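You operate a simulated robot arm through the tools that you are given. There is no shell and no other tool.

The job below is to be done with a simulated robot arm. You get a single attempt, and the scene is never put back.

## Task
Plug in the control unit and bring the board up at 3500 rpm.
Fine: On the middle yellow board. Grey plug into the socket on top of the unit and the orange lock slid over it before the main switch goes on. Key on, rpm dial on its mark.

The check looks at the end state, three seconds after you hand in, the way a careful person would. Anything else that was tipped, shoved, dropped, spilled or broken makes it a failure.

## Robot
A 7-joint arm with a two-finger parallel gripper, fixed in place. Base frame: the origin is at the foot of the arm, x ahead of it, y to its left, z up. Units: m, degrees, N and s.
Its first joint turns from -166.0 to 166.0 degrees. Payload 4.4 kg.
Tool frame: the origin (TCP) lies between the finger pads and is the grasp point; the fingertips stand 0.023 m ahead of it; z points along the fingers, y is the line along which they close. Largest opening 0.094 m; finger width 0.038, thickness 0.01; the body of the gripper, 0.054 by 0.096 m, starts 0.039 m behind the TCP.
Orientation is that of the tool frame in the base frame, as a unit quaternion [x, y, z, w]. With the fingers straight down and closing along the base's y, the tool's x points along the base's -x, its y along +y and its z along -z.

## Interface
- The arm moves only by the tool jog_arm. Its argument "motion" is a list of rows, each a list of 7 numbers: the shift along the base's x, y, z in m, then the turn, a rotation vector about the base's x, y, z in degrees, then the closure in counts, from 0 (fully open) to 255 (shut). In form: [[x, y, z, ax, ay, az, gripper], ...]. A call has 1 to 20 rows; each row shifts and turns the commanded pose from where the row before left it. Rows are played at 5 a second. More than 0.05 m and 8.6 degrees between two rows, or a gripper value outside its range, and nothing of the call is played. A pose out of reach is approached as far as the arm can. The call stops where the force on the tool passes 90 N (or 10 N more than at its start, if that is more) or the arm is blocked; 0.2 s more then pass. Each finger travels about 0.072 m/s and halts on what it meets, pressing with about 23 N; the grip force reading is that of the motor and also rises with nothing between the fingers. The clock runs only during rows and for 0.2 s after the last one: add rows that do not move to give the fingers time. It gives the time, the measured TCP pose, the force on the tool (base axes), the opening and the grip force at its end, in the units of the frame above (readings bear some noise), with the torque about the TCP (base axes, N m) and any sound that the robot's microphone picked up, and new pictures: "views" is both (left out), scene, wrist or none.
- Cameras (640 x 400 px; columns grow to the right, rows downward): "scene" is fixed at [0.4029, 0.6497, 1.7479]; the picture's right is [-0.63, -0.78, 0.00], its down [-0.42, 0.34, -0.84] and it looks along [0.66, -0.53, -0.54] (base axes); focal length 214 px, centre (320, 200). "wrist" rides on the gripper at [0.086, 0.016, -0.075] in the tool frame; the picture's right is [-0.18, 0.98, 0.00], its down [-0.58, -0.11, -0.81] and it looks along [-0.79, -0.15, 0.59] (tool axes); focal length 243 px, centre (320, 200). There is no depth. A picture from a camera that has moved, and an enlarged one, comes with that camera's place and axes in the base frame and with its lens.
- close_up(camera, box): a new picture of the part [left, top, right, bottom] of that camera's present view, enlarged. It takes no simulated time.
- sign_off(): hands the job in; it is judged then, once.

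Places have to be worked out from the pictures, the camera data and where the tool is seen. Open the gripper and draw the arm clear of the work before you hand the job in, unless the task says otherwise.

The tools are called after ">>>" as a command line: name --pt "numbers of a row" for each row, then --argument value for the rest, lists and objects as JSON in quotes. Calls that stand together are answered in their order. jog_arm: Moves the arm, as the interface text tells. Its arguments: {"type":"object","properties":{"motion":{"type":"array","items":{"type":"array","items":{"type":"number"}}},"views":{"type":"string","enum":["both","scene","wrist","none"]}},"required":["motion"]} The other tools are called the same way: close_up (camera, box) takes an enlarged picture of a part of a camera's view; sign_off () hands the job in.

At the start:

```text
clock: 0.0
position: [0.6494, 0.0127, 1.5906]
orientation: [0.0, 1.0, 0.0, 0.001]
ft_force: [-0.5, -0.1, -1.0]
moment: [0.0, 0.04, 0.02]
grip_width: 0.0938
grip_force: 0.0
```

scene: 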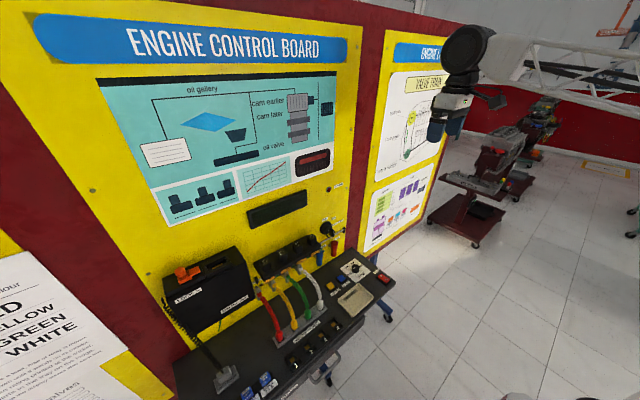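
wrist: 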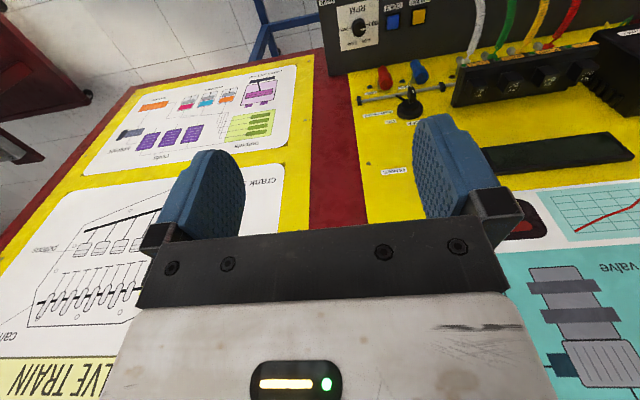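

The scene shows a yellow engine control board with a console: a black control unit on the left, a dial and key on the right. I'll take enlarged views before moving anything.

>>> close_up --camera "scene" --box '[150, 230, 280, 311]'

>>> close_up --camera "scene" --box '[300, 210, 420, 330]'

>>> close_up --camera "scene" --box '[170, 310, 330, 400]'

>>> close_up --camera "wrist" --box '[320, 0, 480, 130]'

```text
4.92 times, centred on (215, 270) of scene
camera zoom: at [0.4029, 0.6497, 1.7479], right [-0.63, -0.78, 0.0], down [-0.42, 0.34, -0.84], along [0.66, -0.53, -0.54], focal length 1056 px, centre (837, -147)
```

zoom: 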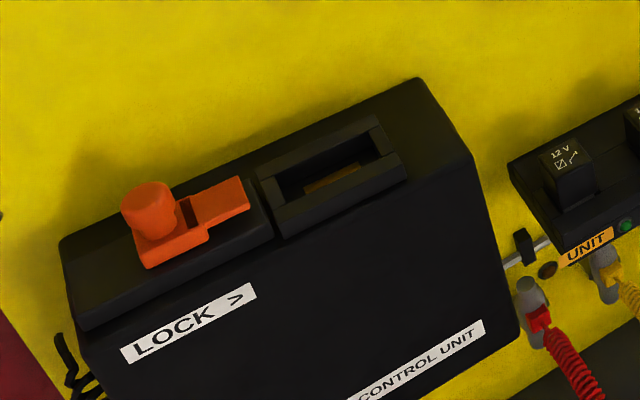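

```text
3.33 times, centred on (360, 270) of scene
camera zoom: at [0.4029, 0.6497, 1.7479], right [-0.63, -0.78, 0.0], down [-0.42, 0.34, -0.84], along [0.66, -0.53, -0.54], focal length 715 px, centre (187, -33)
```

zoom: 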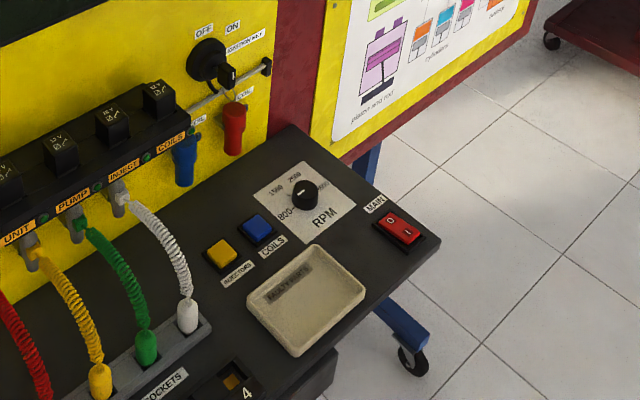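

```text
4.00 times, centred on (250, 355) of scene
camera zoom: at [0.4029, 0.6497, 1.7479], right [-0.63, -0.78, 0.0], down [-0.42, 0.34, -0.84], along [0.66, -0.53, -0.54], focal length 858 px, centre (600, -420)
```

zoom: 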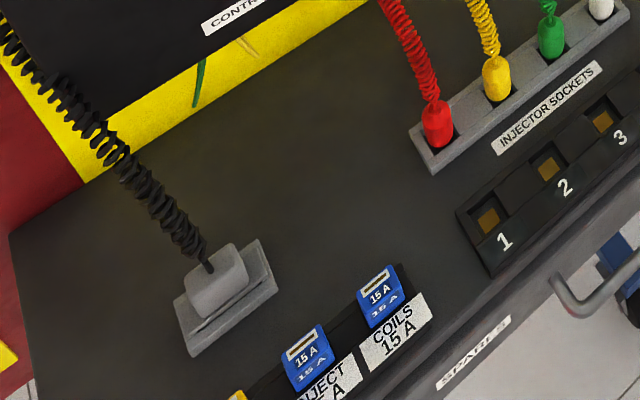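

```text
3.08 times, centred on (400, 65) of wrist
camera zoom: at [0.5639, 0.0298, 1.6644], right [0.18, 0.98, 0.0], down [0.58, -0.11, 0.81], along [0.79, -0.15, -0.59], focal length 746 px, centre (74, 615)
```

zoom: 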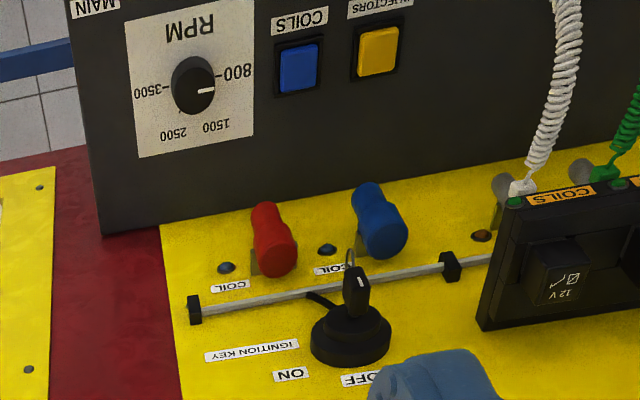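

The console sits at about z 0.9, with the wall near x 0.95. The control unit and the parked grey plug are at about y 0.6–0.7. I'll move the gripper in free air in front of the unit for a better wrist view.

>>> jog_arm --pt "-0.01 0.044 -0.01 0 0 0 0" --pt "-0.01 0.044 -0.01 0 0 0 0" --pt "-0.01 0.044 -0.01 0 0 0 0" --pt "-0.01 0.044 -0.01 0 0 0 0" --pt "-0.01 0.044 -0.01 0 0 0 0" --pt "-0.01 0.044 -0.01 0 0 0 0" --pt "-0.01 0.044 -0.01 0 0 0 0" --pt "-0.01 0.044 -0.01 0 0 0 0" --pt "-0.01 0.044 -0.01 0 0 0 0" --pt "-0.01 0.044 -0.01 0 0 0 0" --pt "-0.01 0.044 -0.01 0 0 0 0" --pt "-0.01 0.044 -0.01 0 0 0 0" --pt "-0.01 0.044 -0.01 0 0 0 0" --pt "0 0 0 0 0 0 0"

```text
clock: 3.0
position: [0.5204, 0.5862, 1.4612]
orientation: [-0.001, 1.0, 0.0, 0.0]
ft_force: [-0.2, 0.4, 1.0]
moment: [-0.02, 0.01, 0.0]
grip_width: 0.0939
grip_force: 0.0
camera wrist: at [0.4335, 0.6036, 1.5346], right [0.18, 0.98, 0.0], down [0.58, -0.11, 0.81], along [0.79, -0.15, -0.59], focal length 243 px, centre (320, 200)
```

scene: 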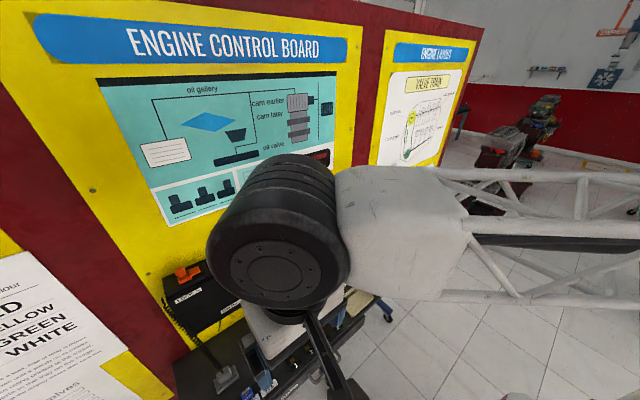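
wrist: 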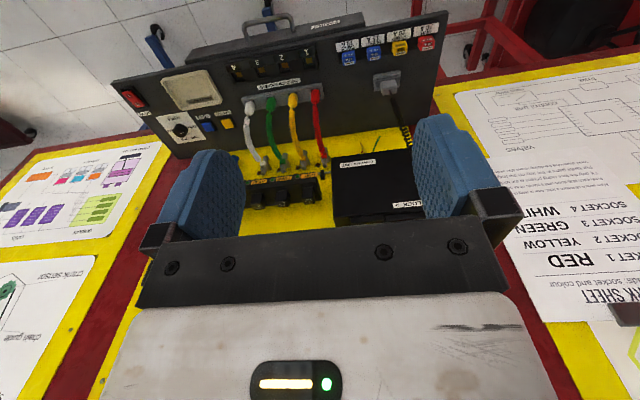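

The wrist camera triangulates well: the dial comes out at about (0.827, 0.086, 0.91). I'll zoom in on the unit, the plug and the dial area in this view.

>>> close_up --camera "wrist" --box '[320, 60, 450, 230]'

>>> close_up --camera "wrist" --box '[340, 30, 450, 100]'

>>> close_up --camera "wrist" --box '[110, 60, 250, 150]'

>>> close_up --camera "scene" --box '[150, 240, 270, 400]'

```text
2.35 times, centred on (385, 145) of wrist
camera zoom: at [0.4335, 0.6036, 1.5346], right [0.18, 0.98, 0.0], down [0.58, -0.11, 0.81], along [0.79, -0.15, -0.59], focal length 571 px, centre (167, 329)
```

zoom: 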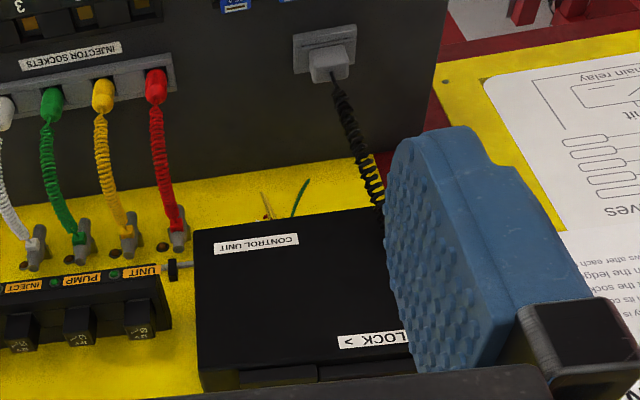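

```text
5.71 times, centred on (395, 65) of wrist
camera zoom: at [0.4335, 0.6036, 1.5346], right [0.18, 0.98, 0.0], down [0.58, -0.11, 0.81], along [0.79, -0.15, -0.59], focal length 1386 px, centre (-109, 971)
```

zoom: 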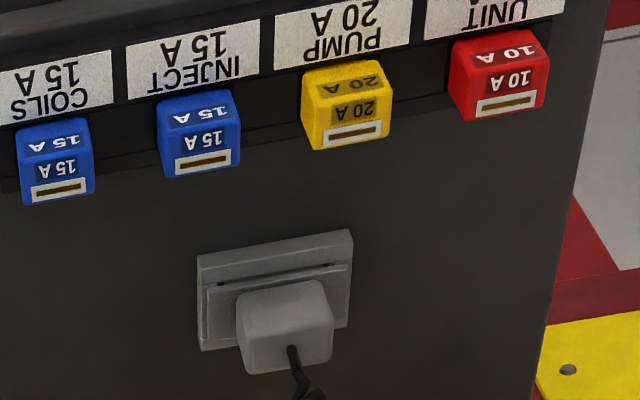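

```text
4.44 times, centred on (180, 105) of wrist
camera zoom: at [0.4335, 0.6036, 1.5346], right [0.18, 0.98, 0.0], down [0.58, -0.11, 0.81], along [0.79, -0.15, -0.59], focal length 1078 px, centre (942, 622)
```

zoom: 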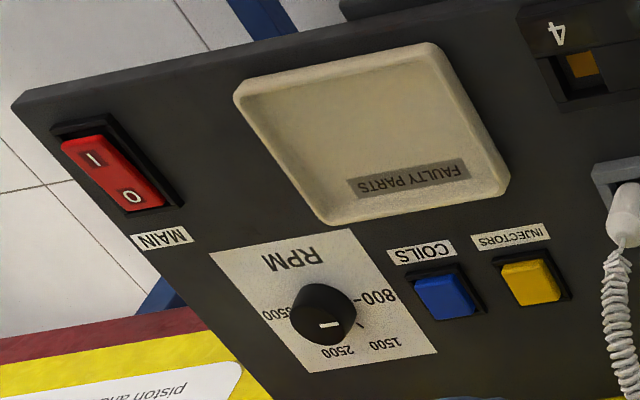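

```text
2.50 times, centred on (210, 320) of scene
camera zoom: at [0.4029, 0.6497, 1.7479], right [-0.63, -0.78, 0.0], down [-0.42, 0.34, -0.84], along [0.66, -0.53, -0.54], focal length 536 px, centre (595, -100)
```

zoom: 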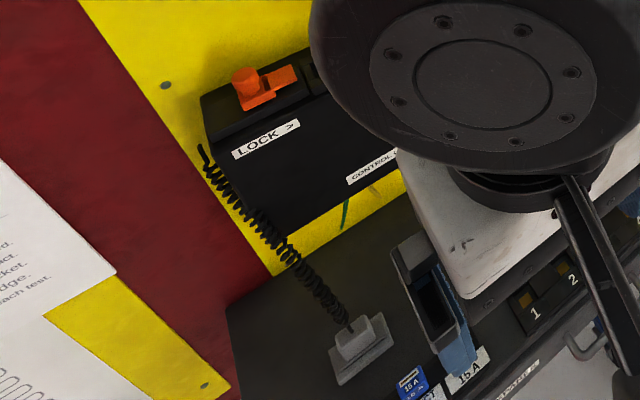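

The plug is parked at about (0.80, 0.72, 0.92), below and in front of the unit, whose front face is at about x 0.80–0.83. I'll lower the camera in front of the console for a second viewpoint, and read the worksheet in passing.

>>> jog_arm --pt "-0.004 0.012 -0.043 0 0 0 0" --pt "-0.004 0.012 -0.043 0 0 0 0" --pt "-0.004 0.012 -0.043 0 0 0 0" --pt "-0.004 0.012 -0.043 0 0 0 0" --pt "-0.004 0.012 -0.043 0 0 0 0" --pt "-0.004 0.012 -0.043 0 0 0 0" --pt "0 0 0 0 0 0 0"

>>> close_up --camera "scene" --box '[0, 240, 140, 400]'

>>> close_up --camera "wrist" --box '[300, 100, 440, 230]'

>>> close_up --camera "wrist" --box '[330, 130, 400, 190]'

```text
clock: 4.6
position: [0.4968, 0.6571, 1.2029]
orientation: [0.0, 1.0, 0.0, -0.001]
ft_force: [-0.2, -0.4, 0.3]
moment: [-0.02, 0.04, 0.03]
grip_width: 0.0937
grip_force: 0.1
camera wrist: at [0.4099, 0.6742, 1.2764], right [0.18, 0.98, 0.0], down [0.58, -0.11, 0.81], along [0.79, -0.15, -0.59], focal length 243 px, centre (320, 200)
```

scene: 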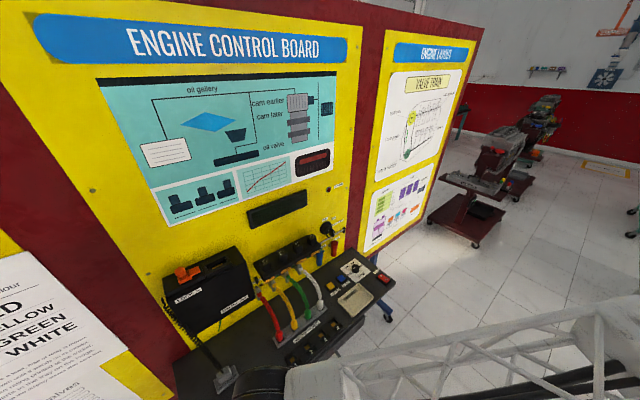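
wrist: 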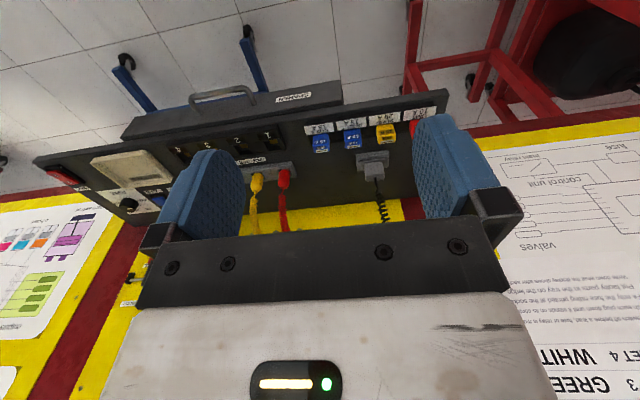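

```text
2.50 times, centred on (70, 320) of scene
camera zoom: at [0.4029, 0.6497, 1.7479], right [-0.63, -0.78, 0.0], down [-0.42, 0.34, -0.84], along [0.66, -0.53, -0.54], focal length 536 px, centre (945, -100)
```

zoom: 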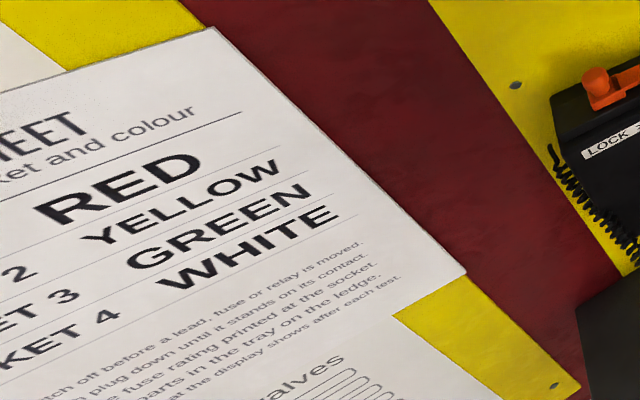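

```text
3.08 times, centred on (370, 165) of wrist
camera zoom: at [0.4099, 0.6742, 1.2764], right [0.18, 0.98, 0.0], down [0.58, -0.11, 0.81], along [0.79, -0.15, -0.59], focal length 746 px, centre (166, 308)
```

zoom: 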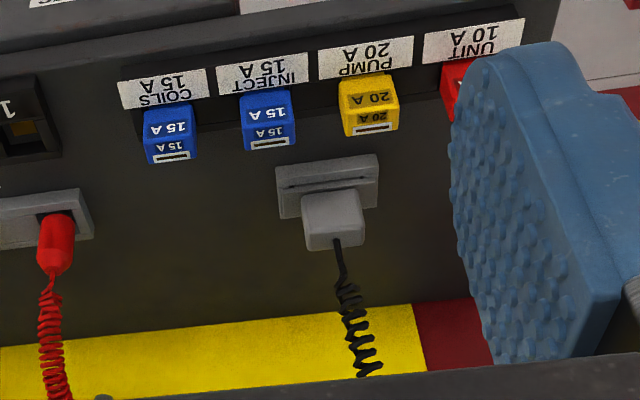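

```text
6.67 times, centred on (365, 160) of wrist
camera zoom: at [0.4099, 0.6742, 1.2764], right [0.18, 0.98, 0.0], down [0.58, -0.11, 0.81], along [0.79, -0.15, -0.59], focal length 1618 px, centre (20, 467)
```

zoom: 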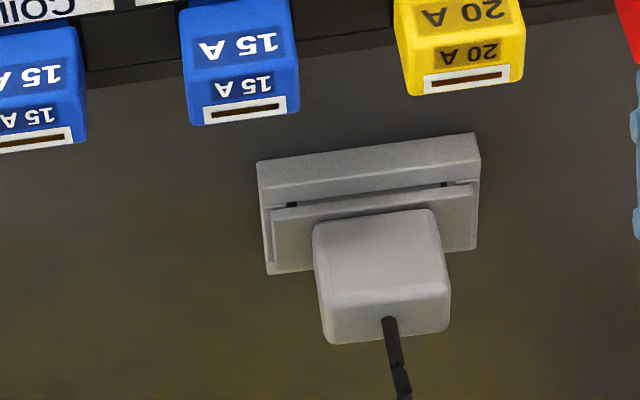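

The worksheet confirms the plug should be pushed down until it seats on its contact. The console looks flat at about z 0.89, and the plug is held in a grey holder at y 0.68–0.75. I'll move nearer to see the plug's shape.

>>> jog_arm --pt "0.032 0.003 -0.025 0 0 0 0" --pt "0.032 0.003 -0.025 0 0 0 0" --pt "0.032 0.003 -0.025 0 0 0 0" --pt "0.032 0.003 -0.025 0 0 0 0" --pt "0.032 0.003 -0.025 0 0 0 0" --pt "0 0 0 0 0 0 0"

>>> close_up --camera "wrist" --box '[300, 80, 440, 200]'

>>> close_up --camera "scene" --box '[195, 340, 275, 400]'

```text
clock: 6.0
position: [0.6575, 0.6721, 1.0775]
orientation: [-0.001, 1.0, 0.0, 0.0]
ft_force: [0.6, 0.0, -0.2]
moment: [-0.04, 0.02, 0.02]
grip_width: 0.0939
grip_force: 0.1
camera wrist: at [0.5706, 0.6889, 1.1506], right [0.18, 0.98, 0.0], down [0.58, -0.11, 0.81], along [0.79, -0.15, -0.59], focal length 243 px, centre (320, 200)
```

scene: 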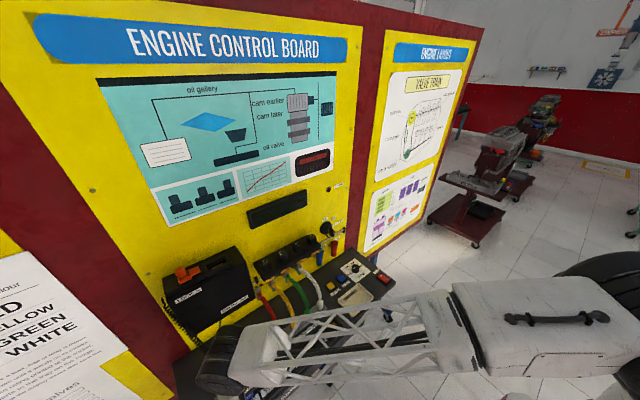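
wrist: 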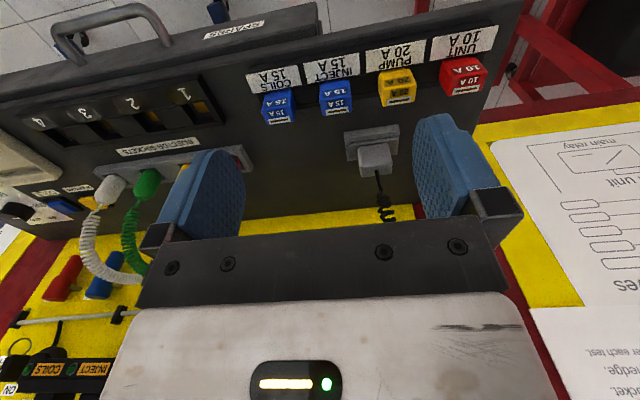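

```text
3.33 times, centred on (370, 140) of wrist
camera zoom: at [0.5706, 0.6889, 1.1506], right [0.18, 0.98, 0.0], down [0.58, -0.11, 0.81], along [0.79, -0.15, -0.59], focal length 809 px, centre (153, 400)
```

zoom: 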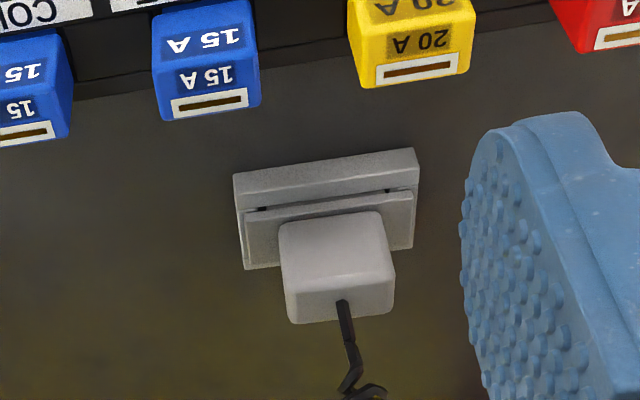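

```text
6.67 times, centred on (235, 370) of scene
camera zoom: at [0.4029, 0.6497, 1.7479], right [-0.63, -0.78, 0.0], down [-0.42, 0.34, -0.84], along [0.66, -0.53, -0.54], focal length 1430 px, centre (887, -933)
```

zoom: 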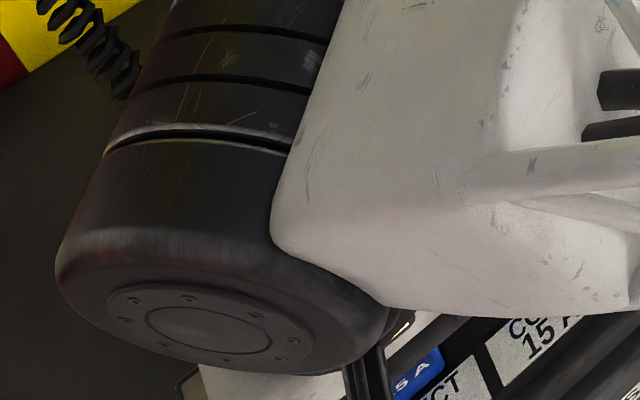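

The plug body spans about x 0.785–0.81, y 0.696–0.736, z 0.915–0.946, with a wider flange beneath. The unit overhangs it, so a vertical grasp would hit the unit. I plan to approach tilted forward with the camera on the upper side, so I'll back off and rise while yawing the tool 180° in free space.

>>> jog_arm --pt "-0.0175 -0.006 0.036 0 0 0 0" --pt "-0.0175 -0.006 0.036 0 0 8.5 0" --pt "-0.0175 -0.006 0.036 0 0 8.5 0" --pt "-0.0175 -0.006 0.036 0 0 8.5 0" --pt "-0.0175 -0.006 0.036 0 0 8.5 0" --pt "-0.0175 -0.006 0.036 0 0 8.5 0" --pt "-0.0175 -0.006 0.036 0 0 8.5 0" --pt "-0.0175 -0.006 0.036 0 0 8.5 0" --pt "-0.0175 -0.006 0.036 0 0 8.5 0" --pt "0 0 0 0 0 8.5 0" --pt "0 0 0 0 0 8.5 0" --pt "0 0 0 0 0 8.5 0" --pt "0 0 0 0 0 8.5 0" --pt "0 0 0 0 0 8.5 0" --pt "0 0 0 0 0 8.5 0" --pt "0 0 0 0 0 8.5 0" --pt "0 0 0 0 0 8.5 0" --pt "0 0 0 0 0 8.5 0" --pt "0 0 0 0 0 8.5 0" --pt "0 0 0 0 0 8.5 0"

```text
clock: 10.2
position: [0.4998, 0.6197, 1.4008]
orientation: [0.987, -0.16, 0.0, 0.0]
ft_force: [-0.9, 0.1, 0.4]
moment: [0.01, -0.01, 0.0]
grip_width: 0.0939
grip_force: 0.1
camera wrist: at [0.5759, 0.576, 1.4753], right [-0.48, -0.87, 0.0], down [-0.52, 0.29, 0.81], along [-0.71, 0.39, -0.59], focal length 243 px, centre (320, 200)
```

scene: 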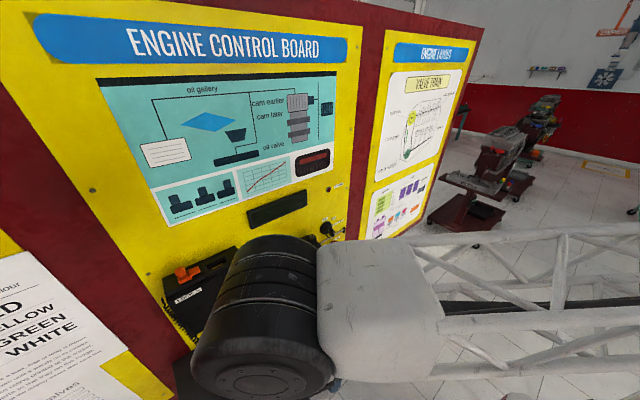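
wrist: 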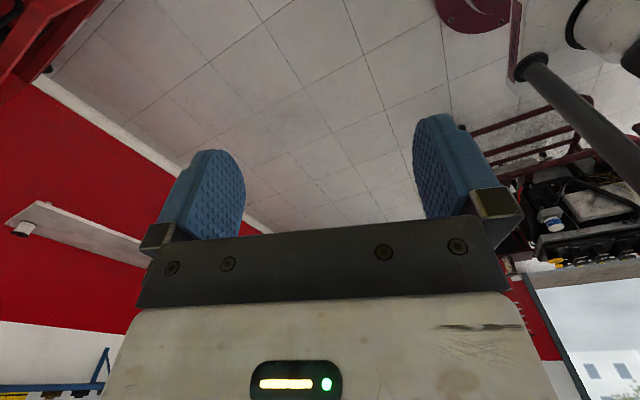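

The yaw worked and has about 18.5° left to go. I'll finish it, tilt the fingers 45° forward, then slide over the unit at a safe height so the camera looks straight down on the socket and lock.

>>> jog_arm --pt "0 0 0.005 0 0 6.17 0" --pt "0 0 0.005 0 0 6.17 0" --pt "0 0 0.005 0 0 6.17 0" --pt "0 0 0.005 0 -7.5 0 0" --pt "0 0 0.005 0 -7.5 0 0" --pt "0 0 0.005 0 -7.5 0 0" --pt "0 0 0.005 0 -7.5 0 0" --pt "0 0 0.005 0 -7.5 0 0" --pt "0 0 0.005 0 -7.5 0 0" --pt "0.043 0 0 0 0 0 0" --pt "0.043 0 0 0 0 0 0" --pt "0.043 0 0 0 0 0 0" --pt "0.043 0 0 0 0 0 0" --pt "0.043 0 0 0 0 0 0" --pt "0.043 0 0 0 0 0 0" --pt "0 0 0 0 0 0 0"

>>> close_up --camera "wrist" --box '[160, 0, 480, 200]'

```text
clock: 13.6
position: [0.7589, 0.6179, 1.4471]
orientation: [0.924, 0.0, 0.383, 0.001]
ft_force: [-0.6, 0.0, 0.0]
moment: [0.02, -0.04, -0.01]
grip_width: 0.0941
grip_force: 0.1
camera wrist: at [0.7667, 0.6027, 1.5601], right [-0.13, -0.98, -0.13], down [-0.98, 0.11, 0.16], along [-0.14, 0.15, -0.98], focal length 243 px, centre (320, 200)
```

scene: 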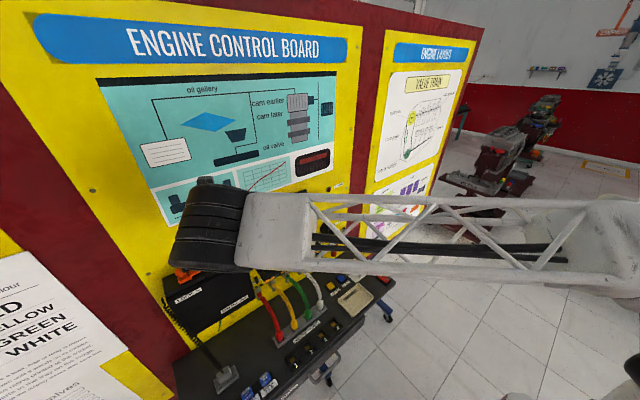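
wrist: 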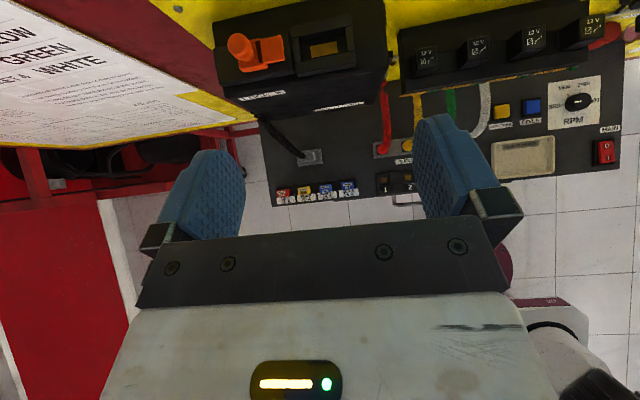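

```text
2.00 times, centred on (320, 100) of wrist
camera zoom: at [0.7667, 0.6027, 1.5601], right [-0.13, -0.98, -0.13], down [-0.98, 0.11, 0.16], along [-0.14, 0.15, -0.98], focal length 485 px, centre (320, 400)
```

zoom: 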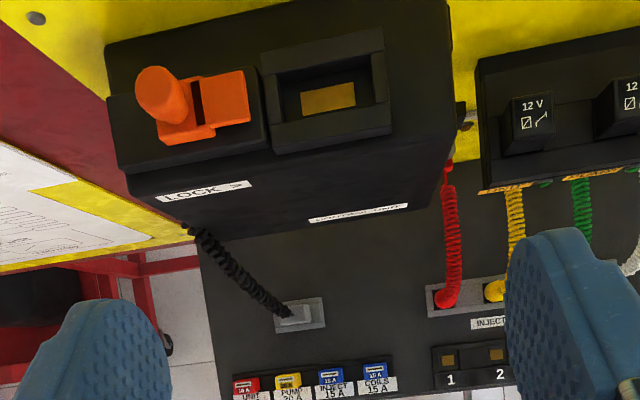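

The wrist camera now sees the unit's top clearly, with the socket opening, its gold contact and the orange lock. I'll shift sideways for stereo and enlarge both features.

>>> close_up --camera "wrist" --box '[210, 10, 360, 104]'

>>> jog_arm --pt "0.008 0.035 0 0 0 0 0" --pt "0.008 0.035 0 0 0 0 0" --pt "0.008 0.035 0 0 0 0 0" --pt "0 0 0 0 0 0 0" --views "wrist"

>>> close_up --camera "wrist" --box '[260, 10, 410, 104]'

```text
4.26 times, centred on (285, 57) of wrist
camera zoom: at [0.7667, 0.6027, 1.5601], right [-0.13, -0.98, -0.13], down [-0.98, 0.11, 0.16], along [-0.14, 0.15, -0.98], focal length 1032 px, centre (469, 808)
```

zoom: 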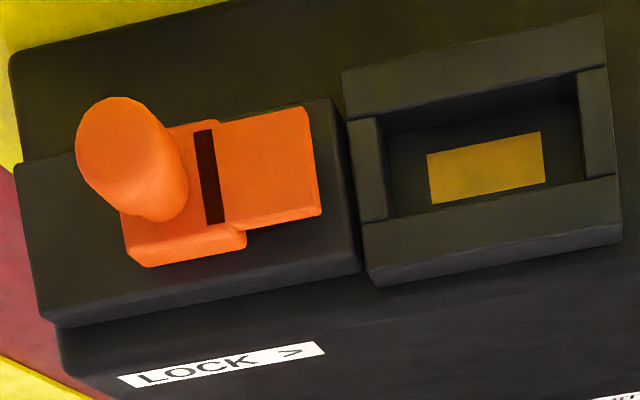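

```text
clock: 14.6
position: [0.7825, 0.724, 1.4454]
orientation: [0.924, 0.0, 0.383, 0.0]
ft_force: [-0.9, -0.6, 0.1]
moment: [0.0, -0.02, -0.01]
grip_width: 0.0937
grip_force: 0.1
camera wrist: at [0.79, 0.7071, 1.5597], right [-0.13, -0.98, -0.13], down [-0.98, 0.11, 0.16], along [-0.14, 0.15, -0.98], focal length 243 px, centre (320, 200)
```

wrist: 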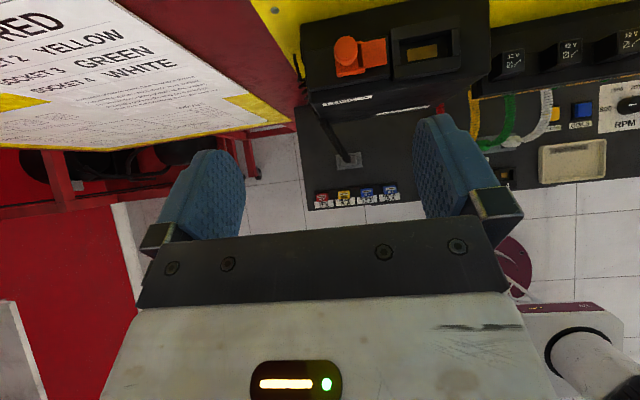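

```text
4.26 times, centred on (335, 57) of wrist
camera zoom: at [0.79, 0.7071, 1.5597], right [-0.13, -0.98, -0.13], down [-0.98, 0.11, 0.16], along [-0.14, 0.15, -0.98], focal length 1032 px, centre (256, 808)
```

zoom: 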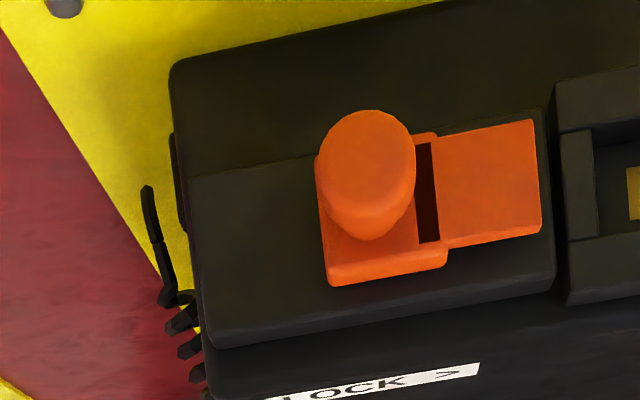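

I need the whole socket in this second view for the stereo estimate.

>>> close_up --camera "wrist" --box '[345, 5, 495, 99]'

>>> close_up --camera "scene" --box '[150, 230, 280, 311]'

```text
4.26 times, centred on (420, 52) of wrist
camera zoom: at [0.79, 0.7071, 1.5597], right [-0.13, -0.98, -0.13], down [-0.98, 0.11, 0.16], along [-0.14, 0.15, -0.98], focal length 1032 px, centre (-106, 830)
```

zoom: 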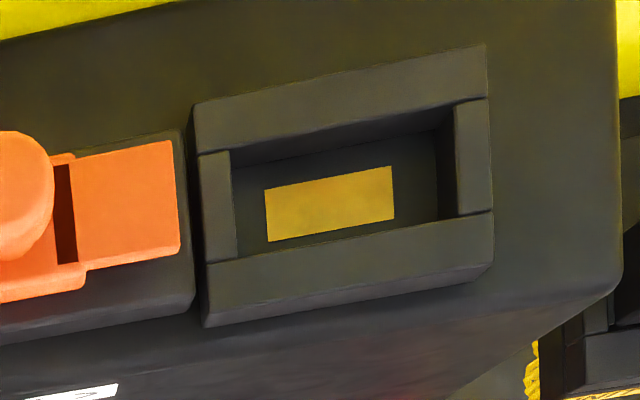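

```text
4.92 times, centred on (215, 270) of scene
camera zoom: at [0.4029, 0.6497, 1.7479], right [-0.63, -0.78, 0.0], down [-0.42, 0.34, -0.84], along [0.66, -0.53, -0.54], focal length 1056 px, centre (837, -147)
```

zoom: 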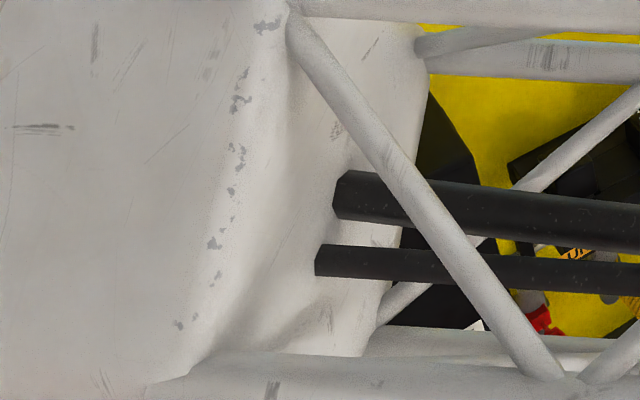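

The stereo fit is tight. The socket opening spans x 0.881–0.907, y 0.595–0.646 with its rim at z 1.277, and the contact is about 13 mm down. The lock plate's end is at y 0.661. Next I'll zoom on the plug from above.

>>> close_up --camera "wrist" --box '[310, 135, 390, 185]'

>>> close_up --camera "wrist" --box '[290, 90, 420, 210]'

```text
8.00 times, centred on (350, 160) of wrist
camera zoom: at [0.79, 0.7071, 1.5597], right [-0.13, -0.98, -0.13], down [-0.98, 0.11, 0.16], along [-0.14, 0.15, -0.98], focal length 1941 px, centre (80, 520)
```

zoom: 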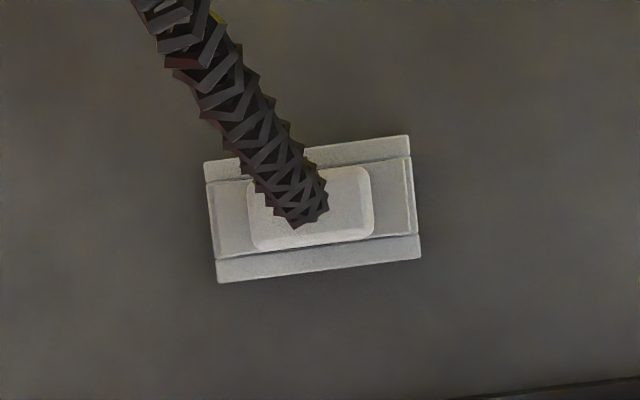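

```text
3.33 times, centred on (355, 150) of wrist
camera zoom: at [0.79, 0.7071, 1.5597], right [-0.13, -0.98, -0.13], down [-0.98, 0.11, 0.16], along [-0.14, 0.15, -0.98], focal length 809 px, centre (203, 367)
```

zoom: 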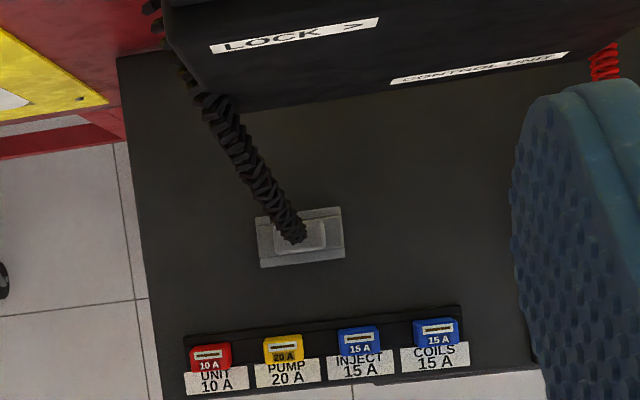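

From above, the plug's centre reads about (0.793, 0.7155), with the body roughly 41 mm wide in y. I'll back out in x, descend in front of the console, and stop at a pre-grasp point on the 45° approach line.

>>> jog_arm --pt "-0.0456 -0.002 -0.011 0 0 0 0" --pt "-0.0456 -0.002 -0.011 0 0 0 0" --pt "-0.0456 -0.002 -0.011 0 0 0 0" --pt "-0.0456 -0.002 -0.011 0 0 0 0" --pt "0 0 -0.0445 0 0 0 0" --pt "0 0 -0.0445 0 0 0 0" --pt "0 0 -0.0445 0 0 0 0" --pt "0 0 -0.0445 0 0 0 0" --pt "0 0 -0.0445 0 0 0 0" --pt "0 0 -0.0445 0 0 0 0" --pt "0 0 -0.0445 0 0 0 0" --pt "0 0 -0.0445 0 0 0 0" --pt "0.031 0 0 0 0 0 0" --pt "0.031 0 0 0 0 0 0" --pt "0.031 0 0 0 0 0 0" --pt "0 0 0 0 0 0 0"

>>> close_up --camera "wrist" --box '[220, 0, 440, 138]'

```text
clock: 18.0
position: [0.6927, 0.7151, 1.0468]
orientation: [0.924, -0.001, 0.383, 0.001]
ft_force: [-0.2, 0.7, -0.7]
moment: [0.0, -0.02, -0.03]
grip_width: 0.0939
grip_force: 0.1
camera wrist: at [0.7008, 0.6992, 1.1599], right [-0.13, -0.98, -0.13], down [-0.98, 0.11, 0.16], along [-0.14, 0.15, -0.98], focal length 243 px, centre (320, 200)
```

scene: 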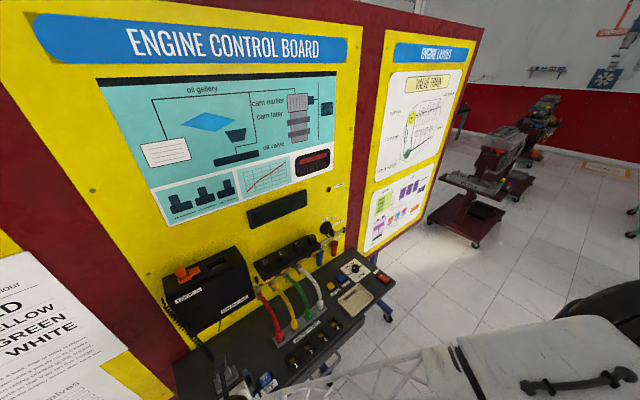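
wrist: 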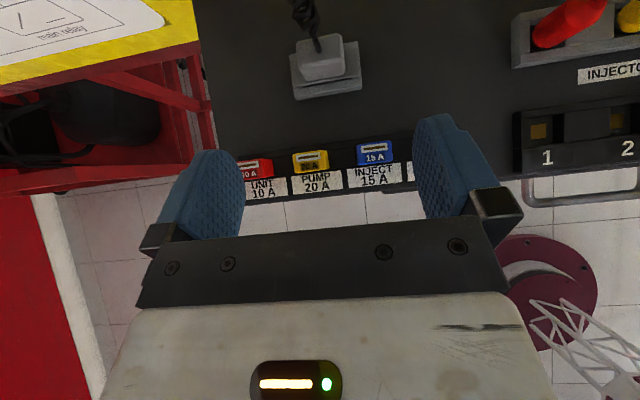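

```text
2.90 times, centred on (330, 69) of wrist
camera zoom: at [0.7008, 0.6992, 1.1599], right [-0.13, -0.98, -0.13], down [-0.98, 0.11, 0.16], along [-0.14, 0.15, -0.98], focal length 703 px, centre (291, 580)
```

zoom: 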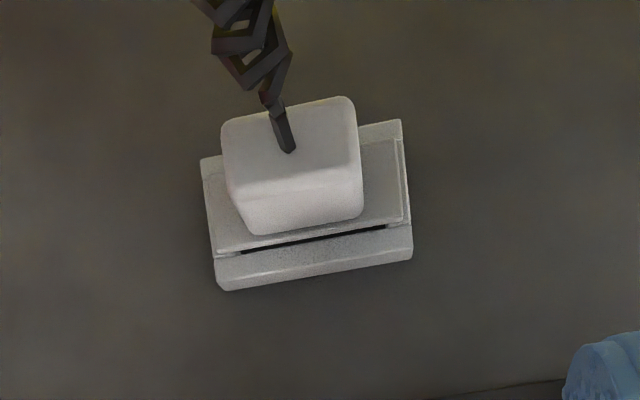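

The plug's top centre reads (0.794, 0.715, 0.946) and the fingers are lined up in y. I'll advance along the 45° line and stop about 1 cm short to check.

>>> jog_arm --pt "0.023 0 -0.023 0 0 0 0" --pt "0.023 0 -0.023 0 0 0 0" --pt "0.023 0 -0.023 0 0 0 0" --pt "0.022 0 -0.017 0 0 0 0" --pt "0 0 0 0 0 0 0"

>>> close_up --camera "wrist" --box '[180, 40, 480, 228]'

```text
clock: 19.2
position: [0.7833, 0.7154, 0.9622]
orientation: [0.924, 0.0, 0.382, 0.001]
ft_force: [0.1, -0.6, 0.0]
moment: [-0.02, -0.03, 0.0]
grip_width: 0.0939
grip_force: 0.0
camera wrist: at [0.7909, 0.699, 1.0743], right [-0.13, -0.98, -0.13], down [-0.98, 0.11, 0.16], along [-0.14, 0.15, -0.98], focal length 243 px, centre (320, 200)
```

scene: 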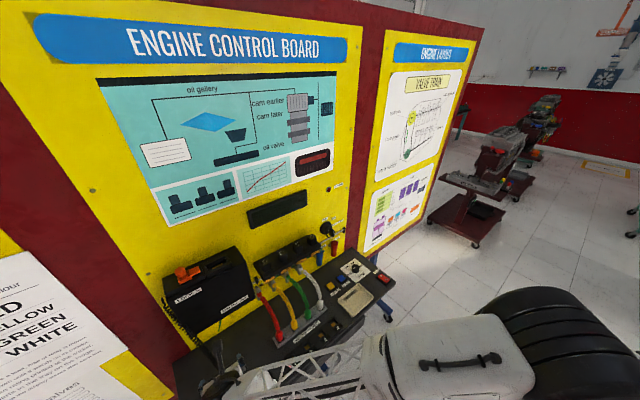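
wrist: 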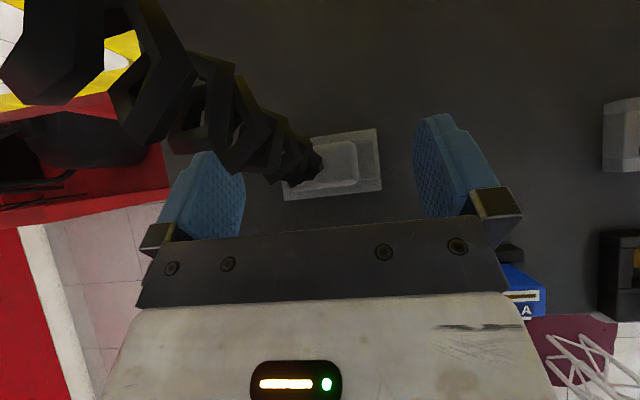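

```text
2.13 times, centred on (330, 134) of wrist
camera zoom: at [0.7909, 0.699, 1.0743], right [-0.13, -0.98, -0.13], down [-0.98, 0.11, 0.16], along [-0.14, 0.15, -0.98], focal length 516 px, centre (299, 340)
```

zoom: 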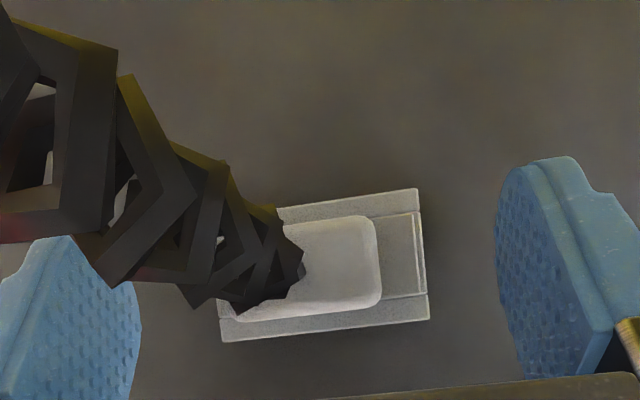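

Clear all round, with the cable passing above the left finger without touching it. I'll make the last small advance to the grasp point and then close on the plug body.

>>> jog_arm --pt "0.005 0 -0.008 0 0 0 0" --pt "0.005 0 -0.007 0 0 0 0" --pt "0 0 0 0 0 0 0" --pt "0 0 0 0 0 0 80" --pt "0 0 0 0 0 0 120" --pt "0 0 0 0 0 0 160" --pt "0 0 0 0 0 0 255" --pt "0 0 0 0 0 0 255" --pt "0 0 0 0 0 0 255"

>>> close_up --camera "wrist" --box '[220, 80, 440, 218]'

```text
clock: 21.2
position: [0.7929, 0.7138, 0.9449]
orientation: [0.924, 0.001, 0.383, -0.001]
ft_force: [0.0, 0.0, -0.8]
moment: [-0.02, -0.01, 0.0]
grip_width: 0.0609
grip_force: 22.7
camera wrist: at [0.8009, 0.6991, 1.059], right [-0.13, -0.98, -0.13], down [-0.98, 0.11, 0.16], along [-0.14, 0.15, -0.98], focal length 243 px, centre (320, 200)
```

scene: 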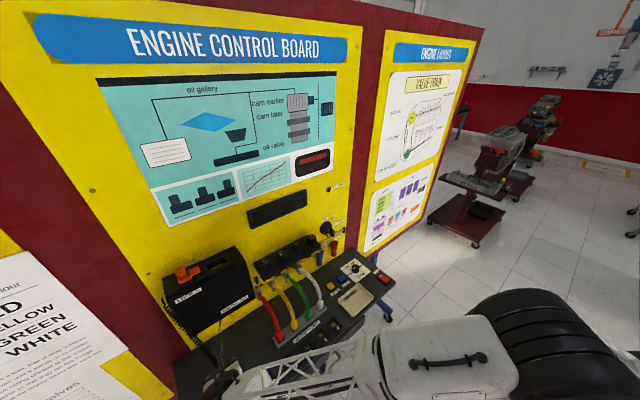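
wrist: 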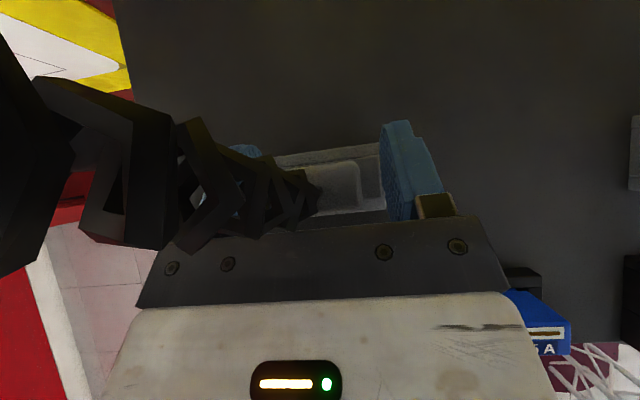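

```text
2.90 times, centred on (330, 149) of wrist
camera zoom: at [0.8009, 0.6991, 1.059], right [-0.13, -0.98, -0.13], down [-0.98, 0.11, 0.16], along [-0.14, 0.15, -0.98], focal length 703 px, centre (291, 348)
```

zoom: 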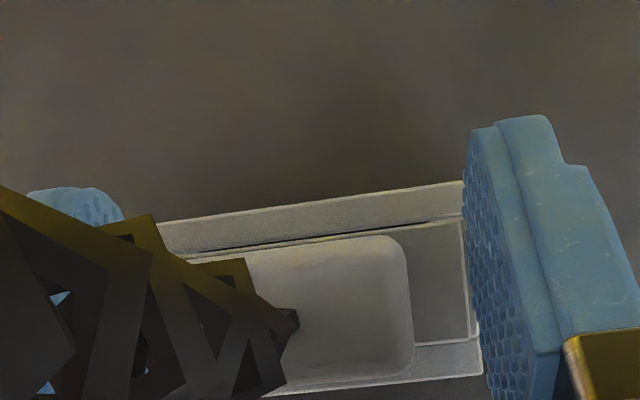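

The width of 61 mm means the fingertips closed on the plug's flange rather than its body. The fingers would foul the socket frame that way, so I'll open, rise about 8 mm and re-grip the narrower body.

>>> jog_arm --pt "0 0 0 0 0 0 0" --pt "0 0 0 0 0 0 0" --pt "0 0 0.008 0 0 0 0" --pt "0 0 0 0 0 0 80" --pt "0 0 0 0 0 0 120" --pt "0 0 0 0 0 0 160" --pt "0 0 0 0 0 0 255" --pt "0 0 0 0 0 0 255" --pt "0 0 0 0 0 0 255" --views "wrist"

>>> close_up --camera "wrist" --box '[220, 80, 440, 218]'

```text
clock: 23.2
position: [0.7931, 0.7135, 0.9544]
orientation: [0.924, 0.0, 0.383, 0.0]
ft_force: [-0.2, 1.1, -0.2]
moment: [0.01, 0.01, -0.01]
grip_width: 0.0377
grip_force: 22.6
camera wrist: at [0.8006, 0.6992, 1.0669], right [-0.13, -0.98, -0.13], down [-0.98, 0.11, 0.16], along [-0.14, 0.15, -0.98], focal length 243 px, centre (320, 200)
```

wrist: 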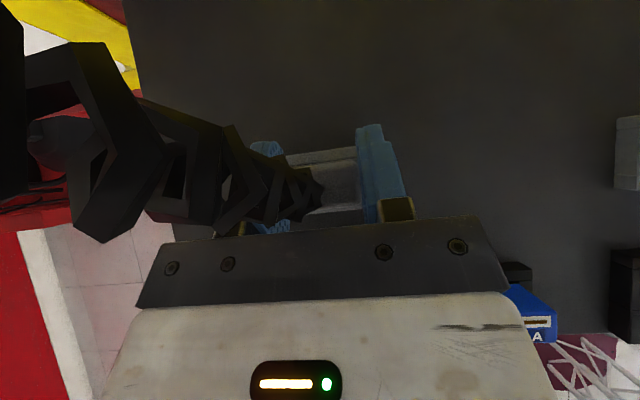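

```text
2.90 times, centred on (330, 149) of wrist
camera zoom: at [0.8006, 0.6992, 1.0669], right [-0.13, -0.98, -0.13], down [-0.98, 0.11, 0.16], along [-0.14, 0.15, -0.98], focal length 703 px, centre (291, 348)
```

zoom: 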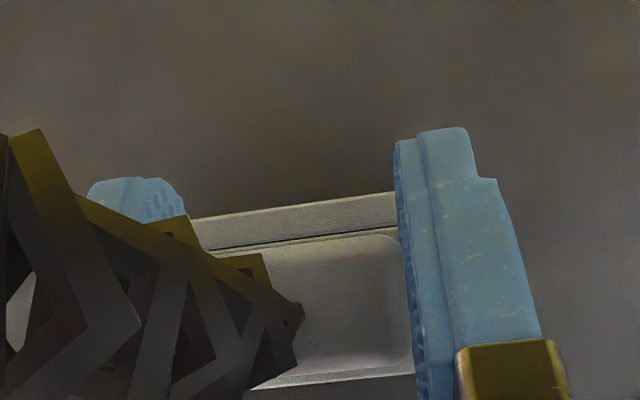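

Width is now 38 mm, so the fingers hold the body. I'll lift straight up about 24 mm and check that the plug comes out of its holder.

>>> jog_arm --pt "0 0 0.008 0 0 0 255" --pt "0 0 0.008 0 0 0 255" --pt "0 0 0.008 0 0 0 255" --pt "0 0 0 0 0 0 255"

>>> close_up --camera "wrist" --box '[220, 80, 440, 218]'

>>> close_up --camera "scene" --box '[150, 280, 310, 400]'

```text
clock: 24.2
position: [0.7927, 0.7155, 0.9776]
orientation: [0.924, 0.0, 0.383, 0.0]
ft_force: [0.0, -0.1, -0.5]
moment: [0.02, 0.0, 0.0]
grip_width: 0.0372
grip_force: 22.7
camera wrist: at [0.801, 0.6994, 1.0906], right [-0.13, -0.98, -0.13], down [-0.98, 0.11, 0.16], along [-0.14, 0.15, -0.98], focal length 243 px, centre (320, 200)
```

scene: 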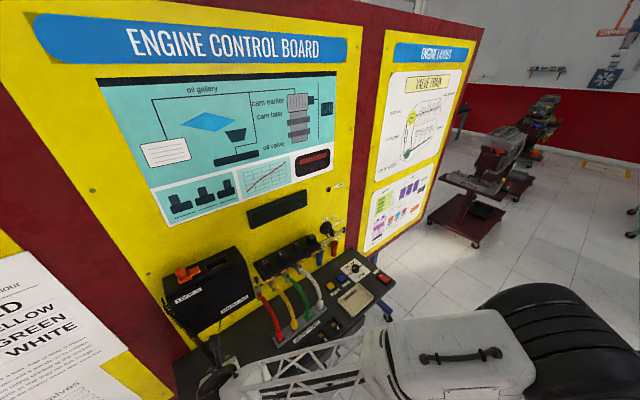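
wrist: 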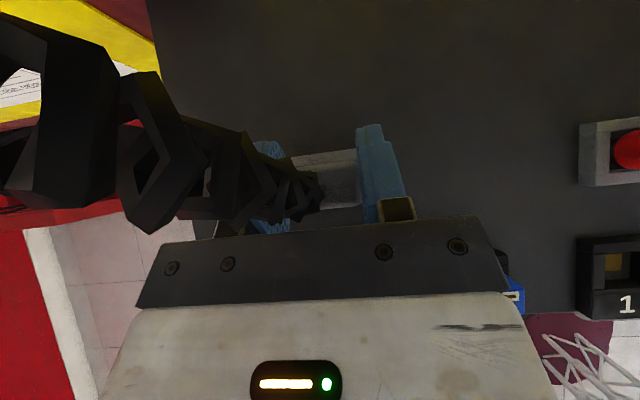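

```text
2.90 times, centred on (330, 149) of wrist
camera zoom: at [0.801, 0.6994, 1.0906], right [-0.13, -0.98, -0.13], down [-0.98, 0.11, 0.16], along [-0.14, 0.15, -0.98], focal length 703 px, centre (291, 348)
```

zoom: 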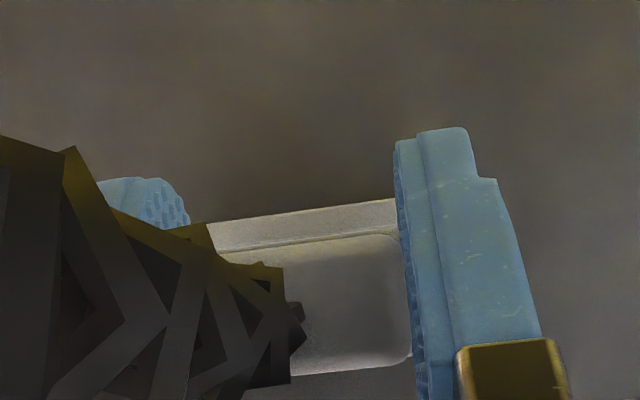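

```text
3.33 times, centred on (230, 340) of scene
camera zoom: at [0.4029, 0.6497, 1.7479], right [-0.63, -0.78, 0.0], down [-0.42, 0.34, -0.84], along [0.66, -0.53, -0.54], focal length 715 px, centre (620, -267)
```

zoom: 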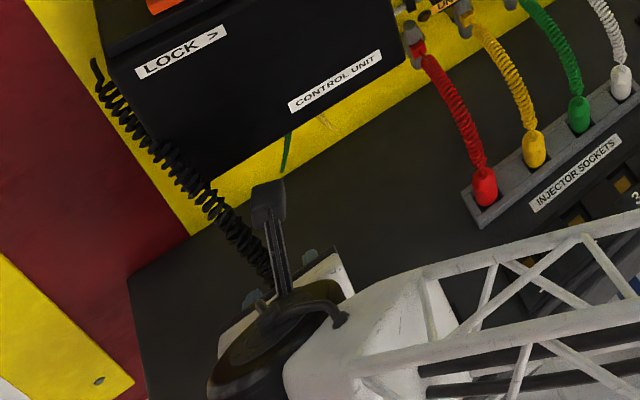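

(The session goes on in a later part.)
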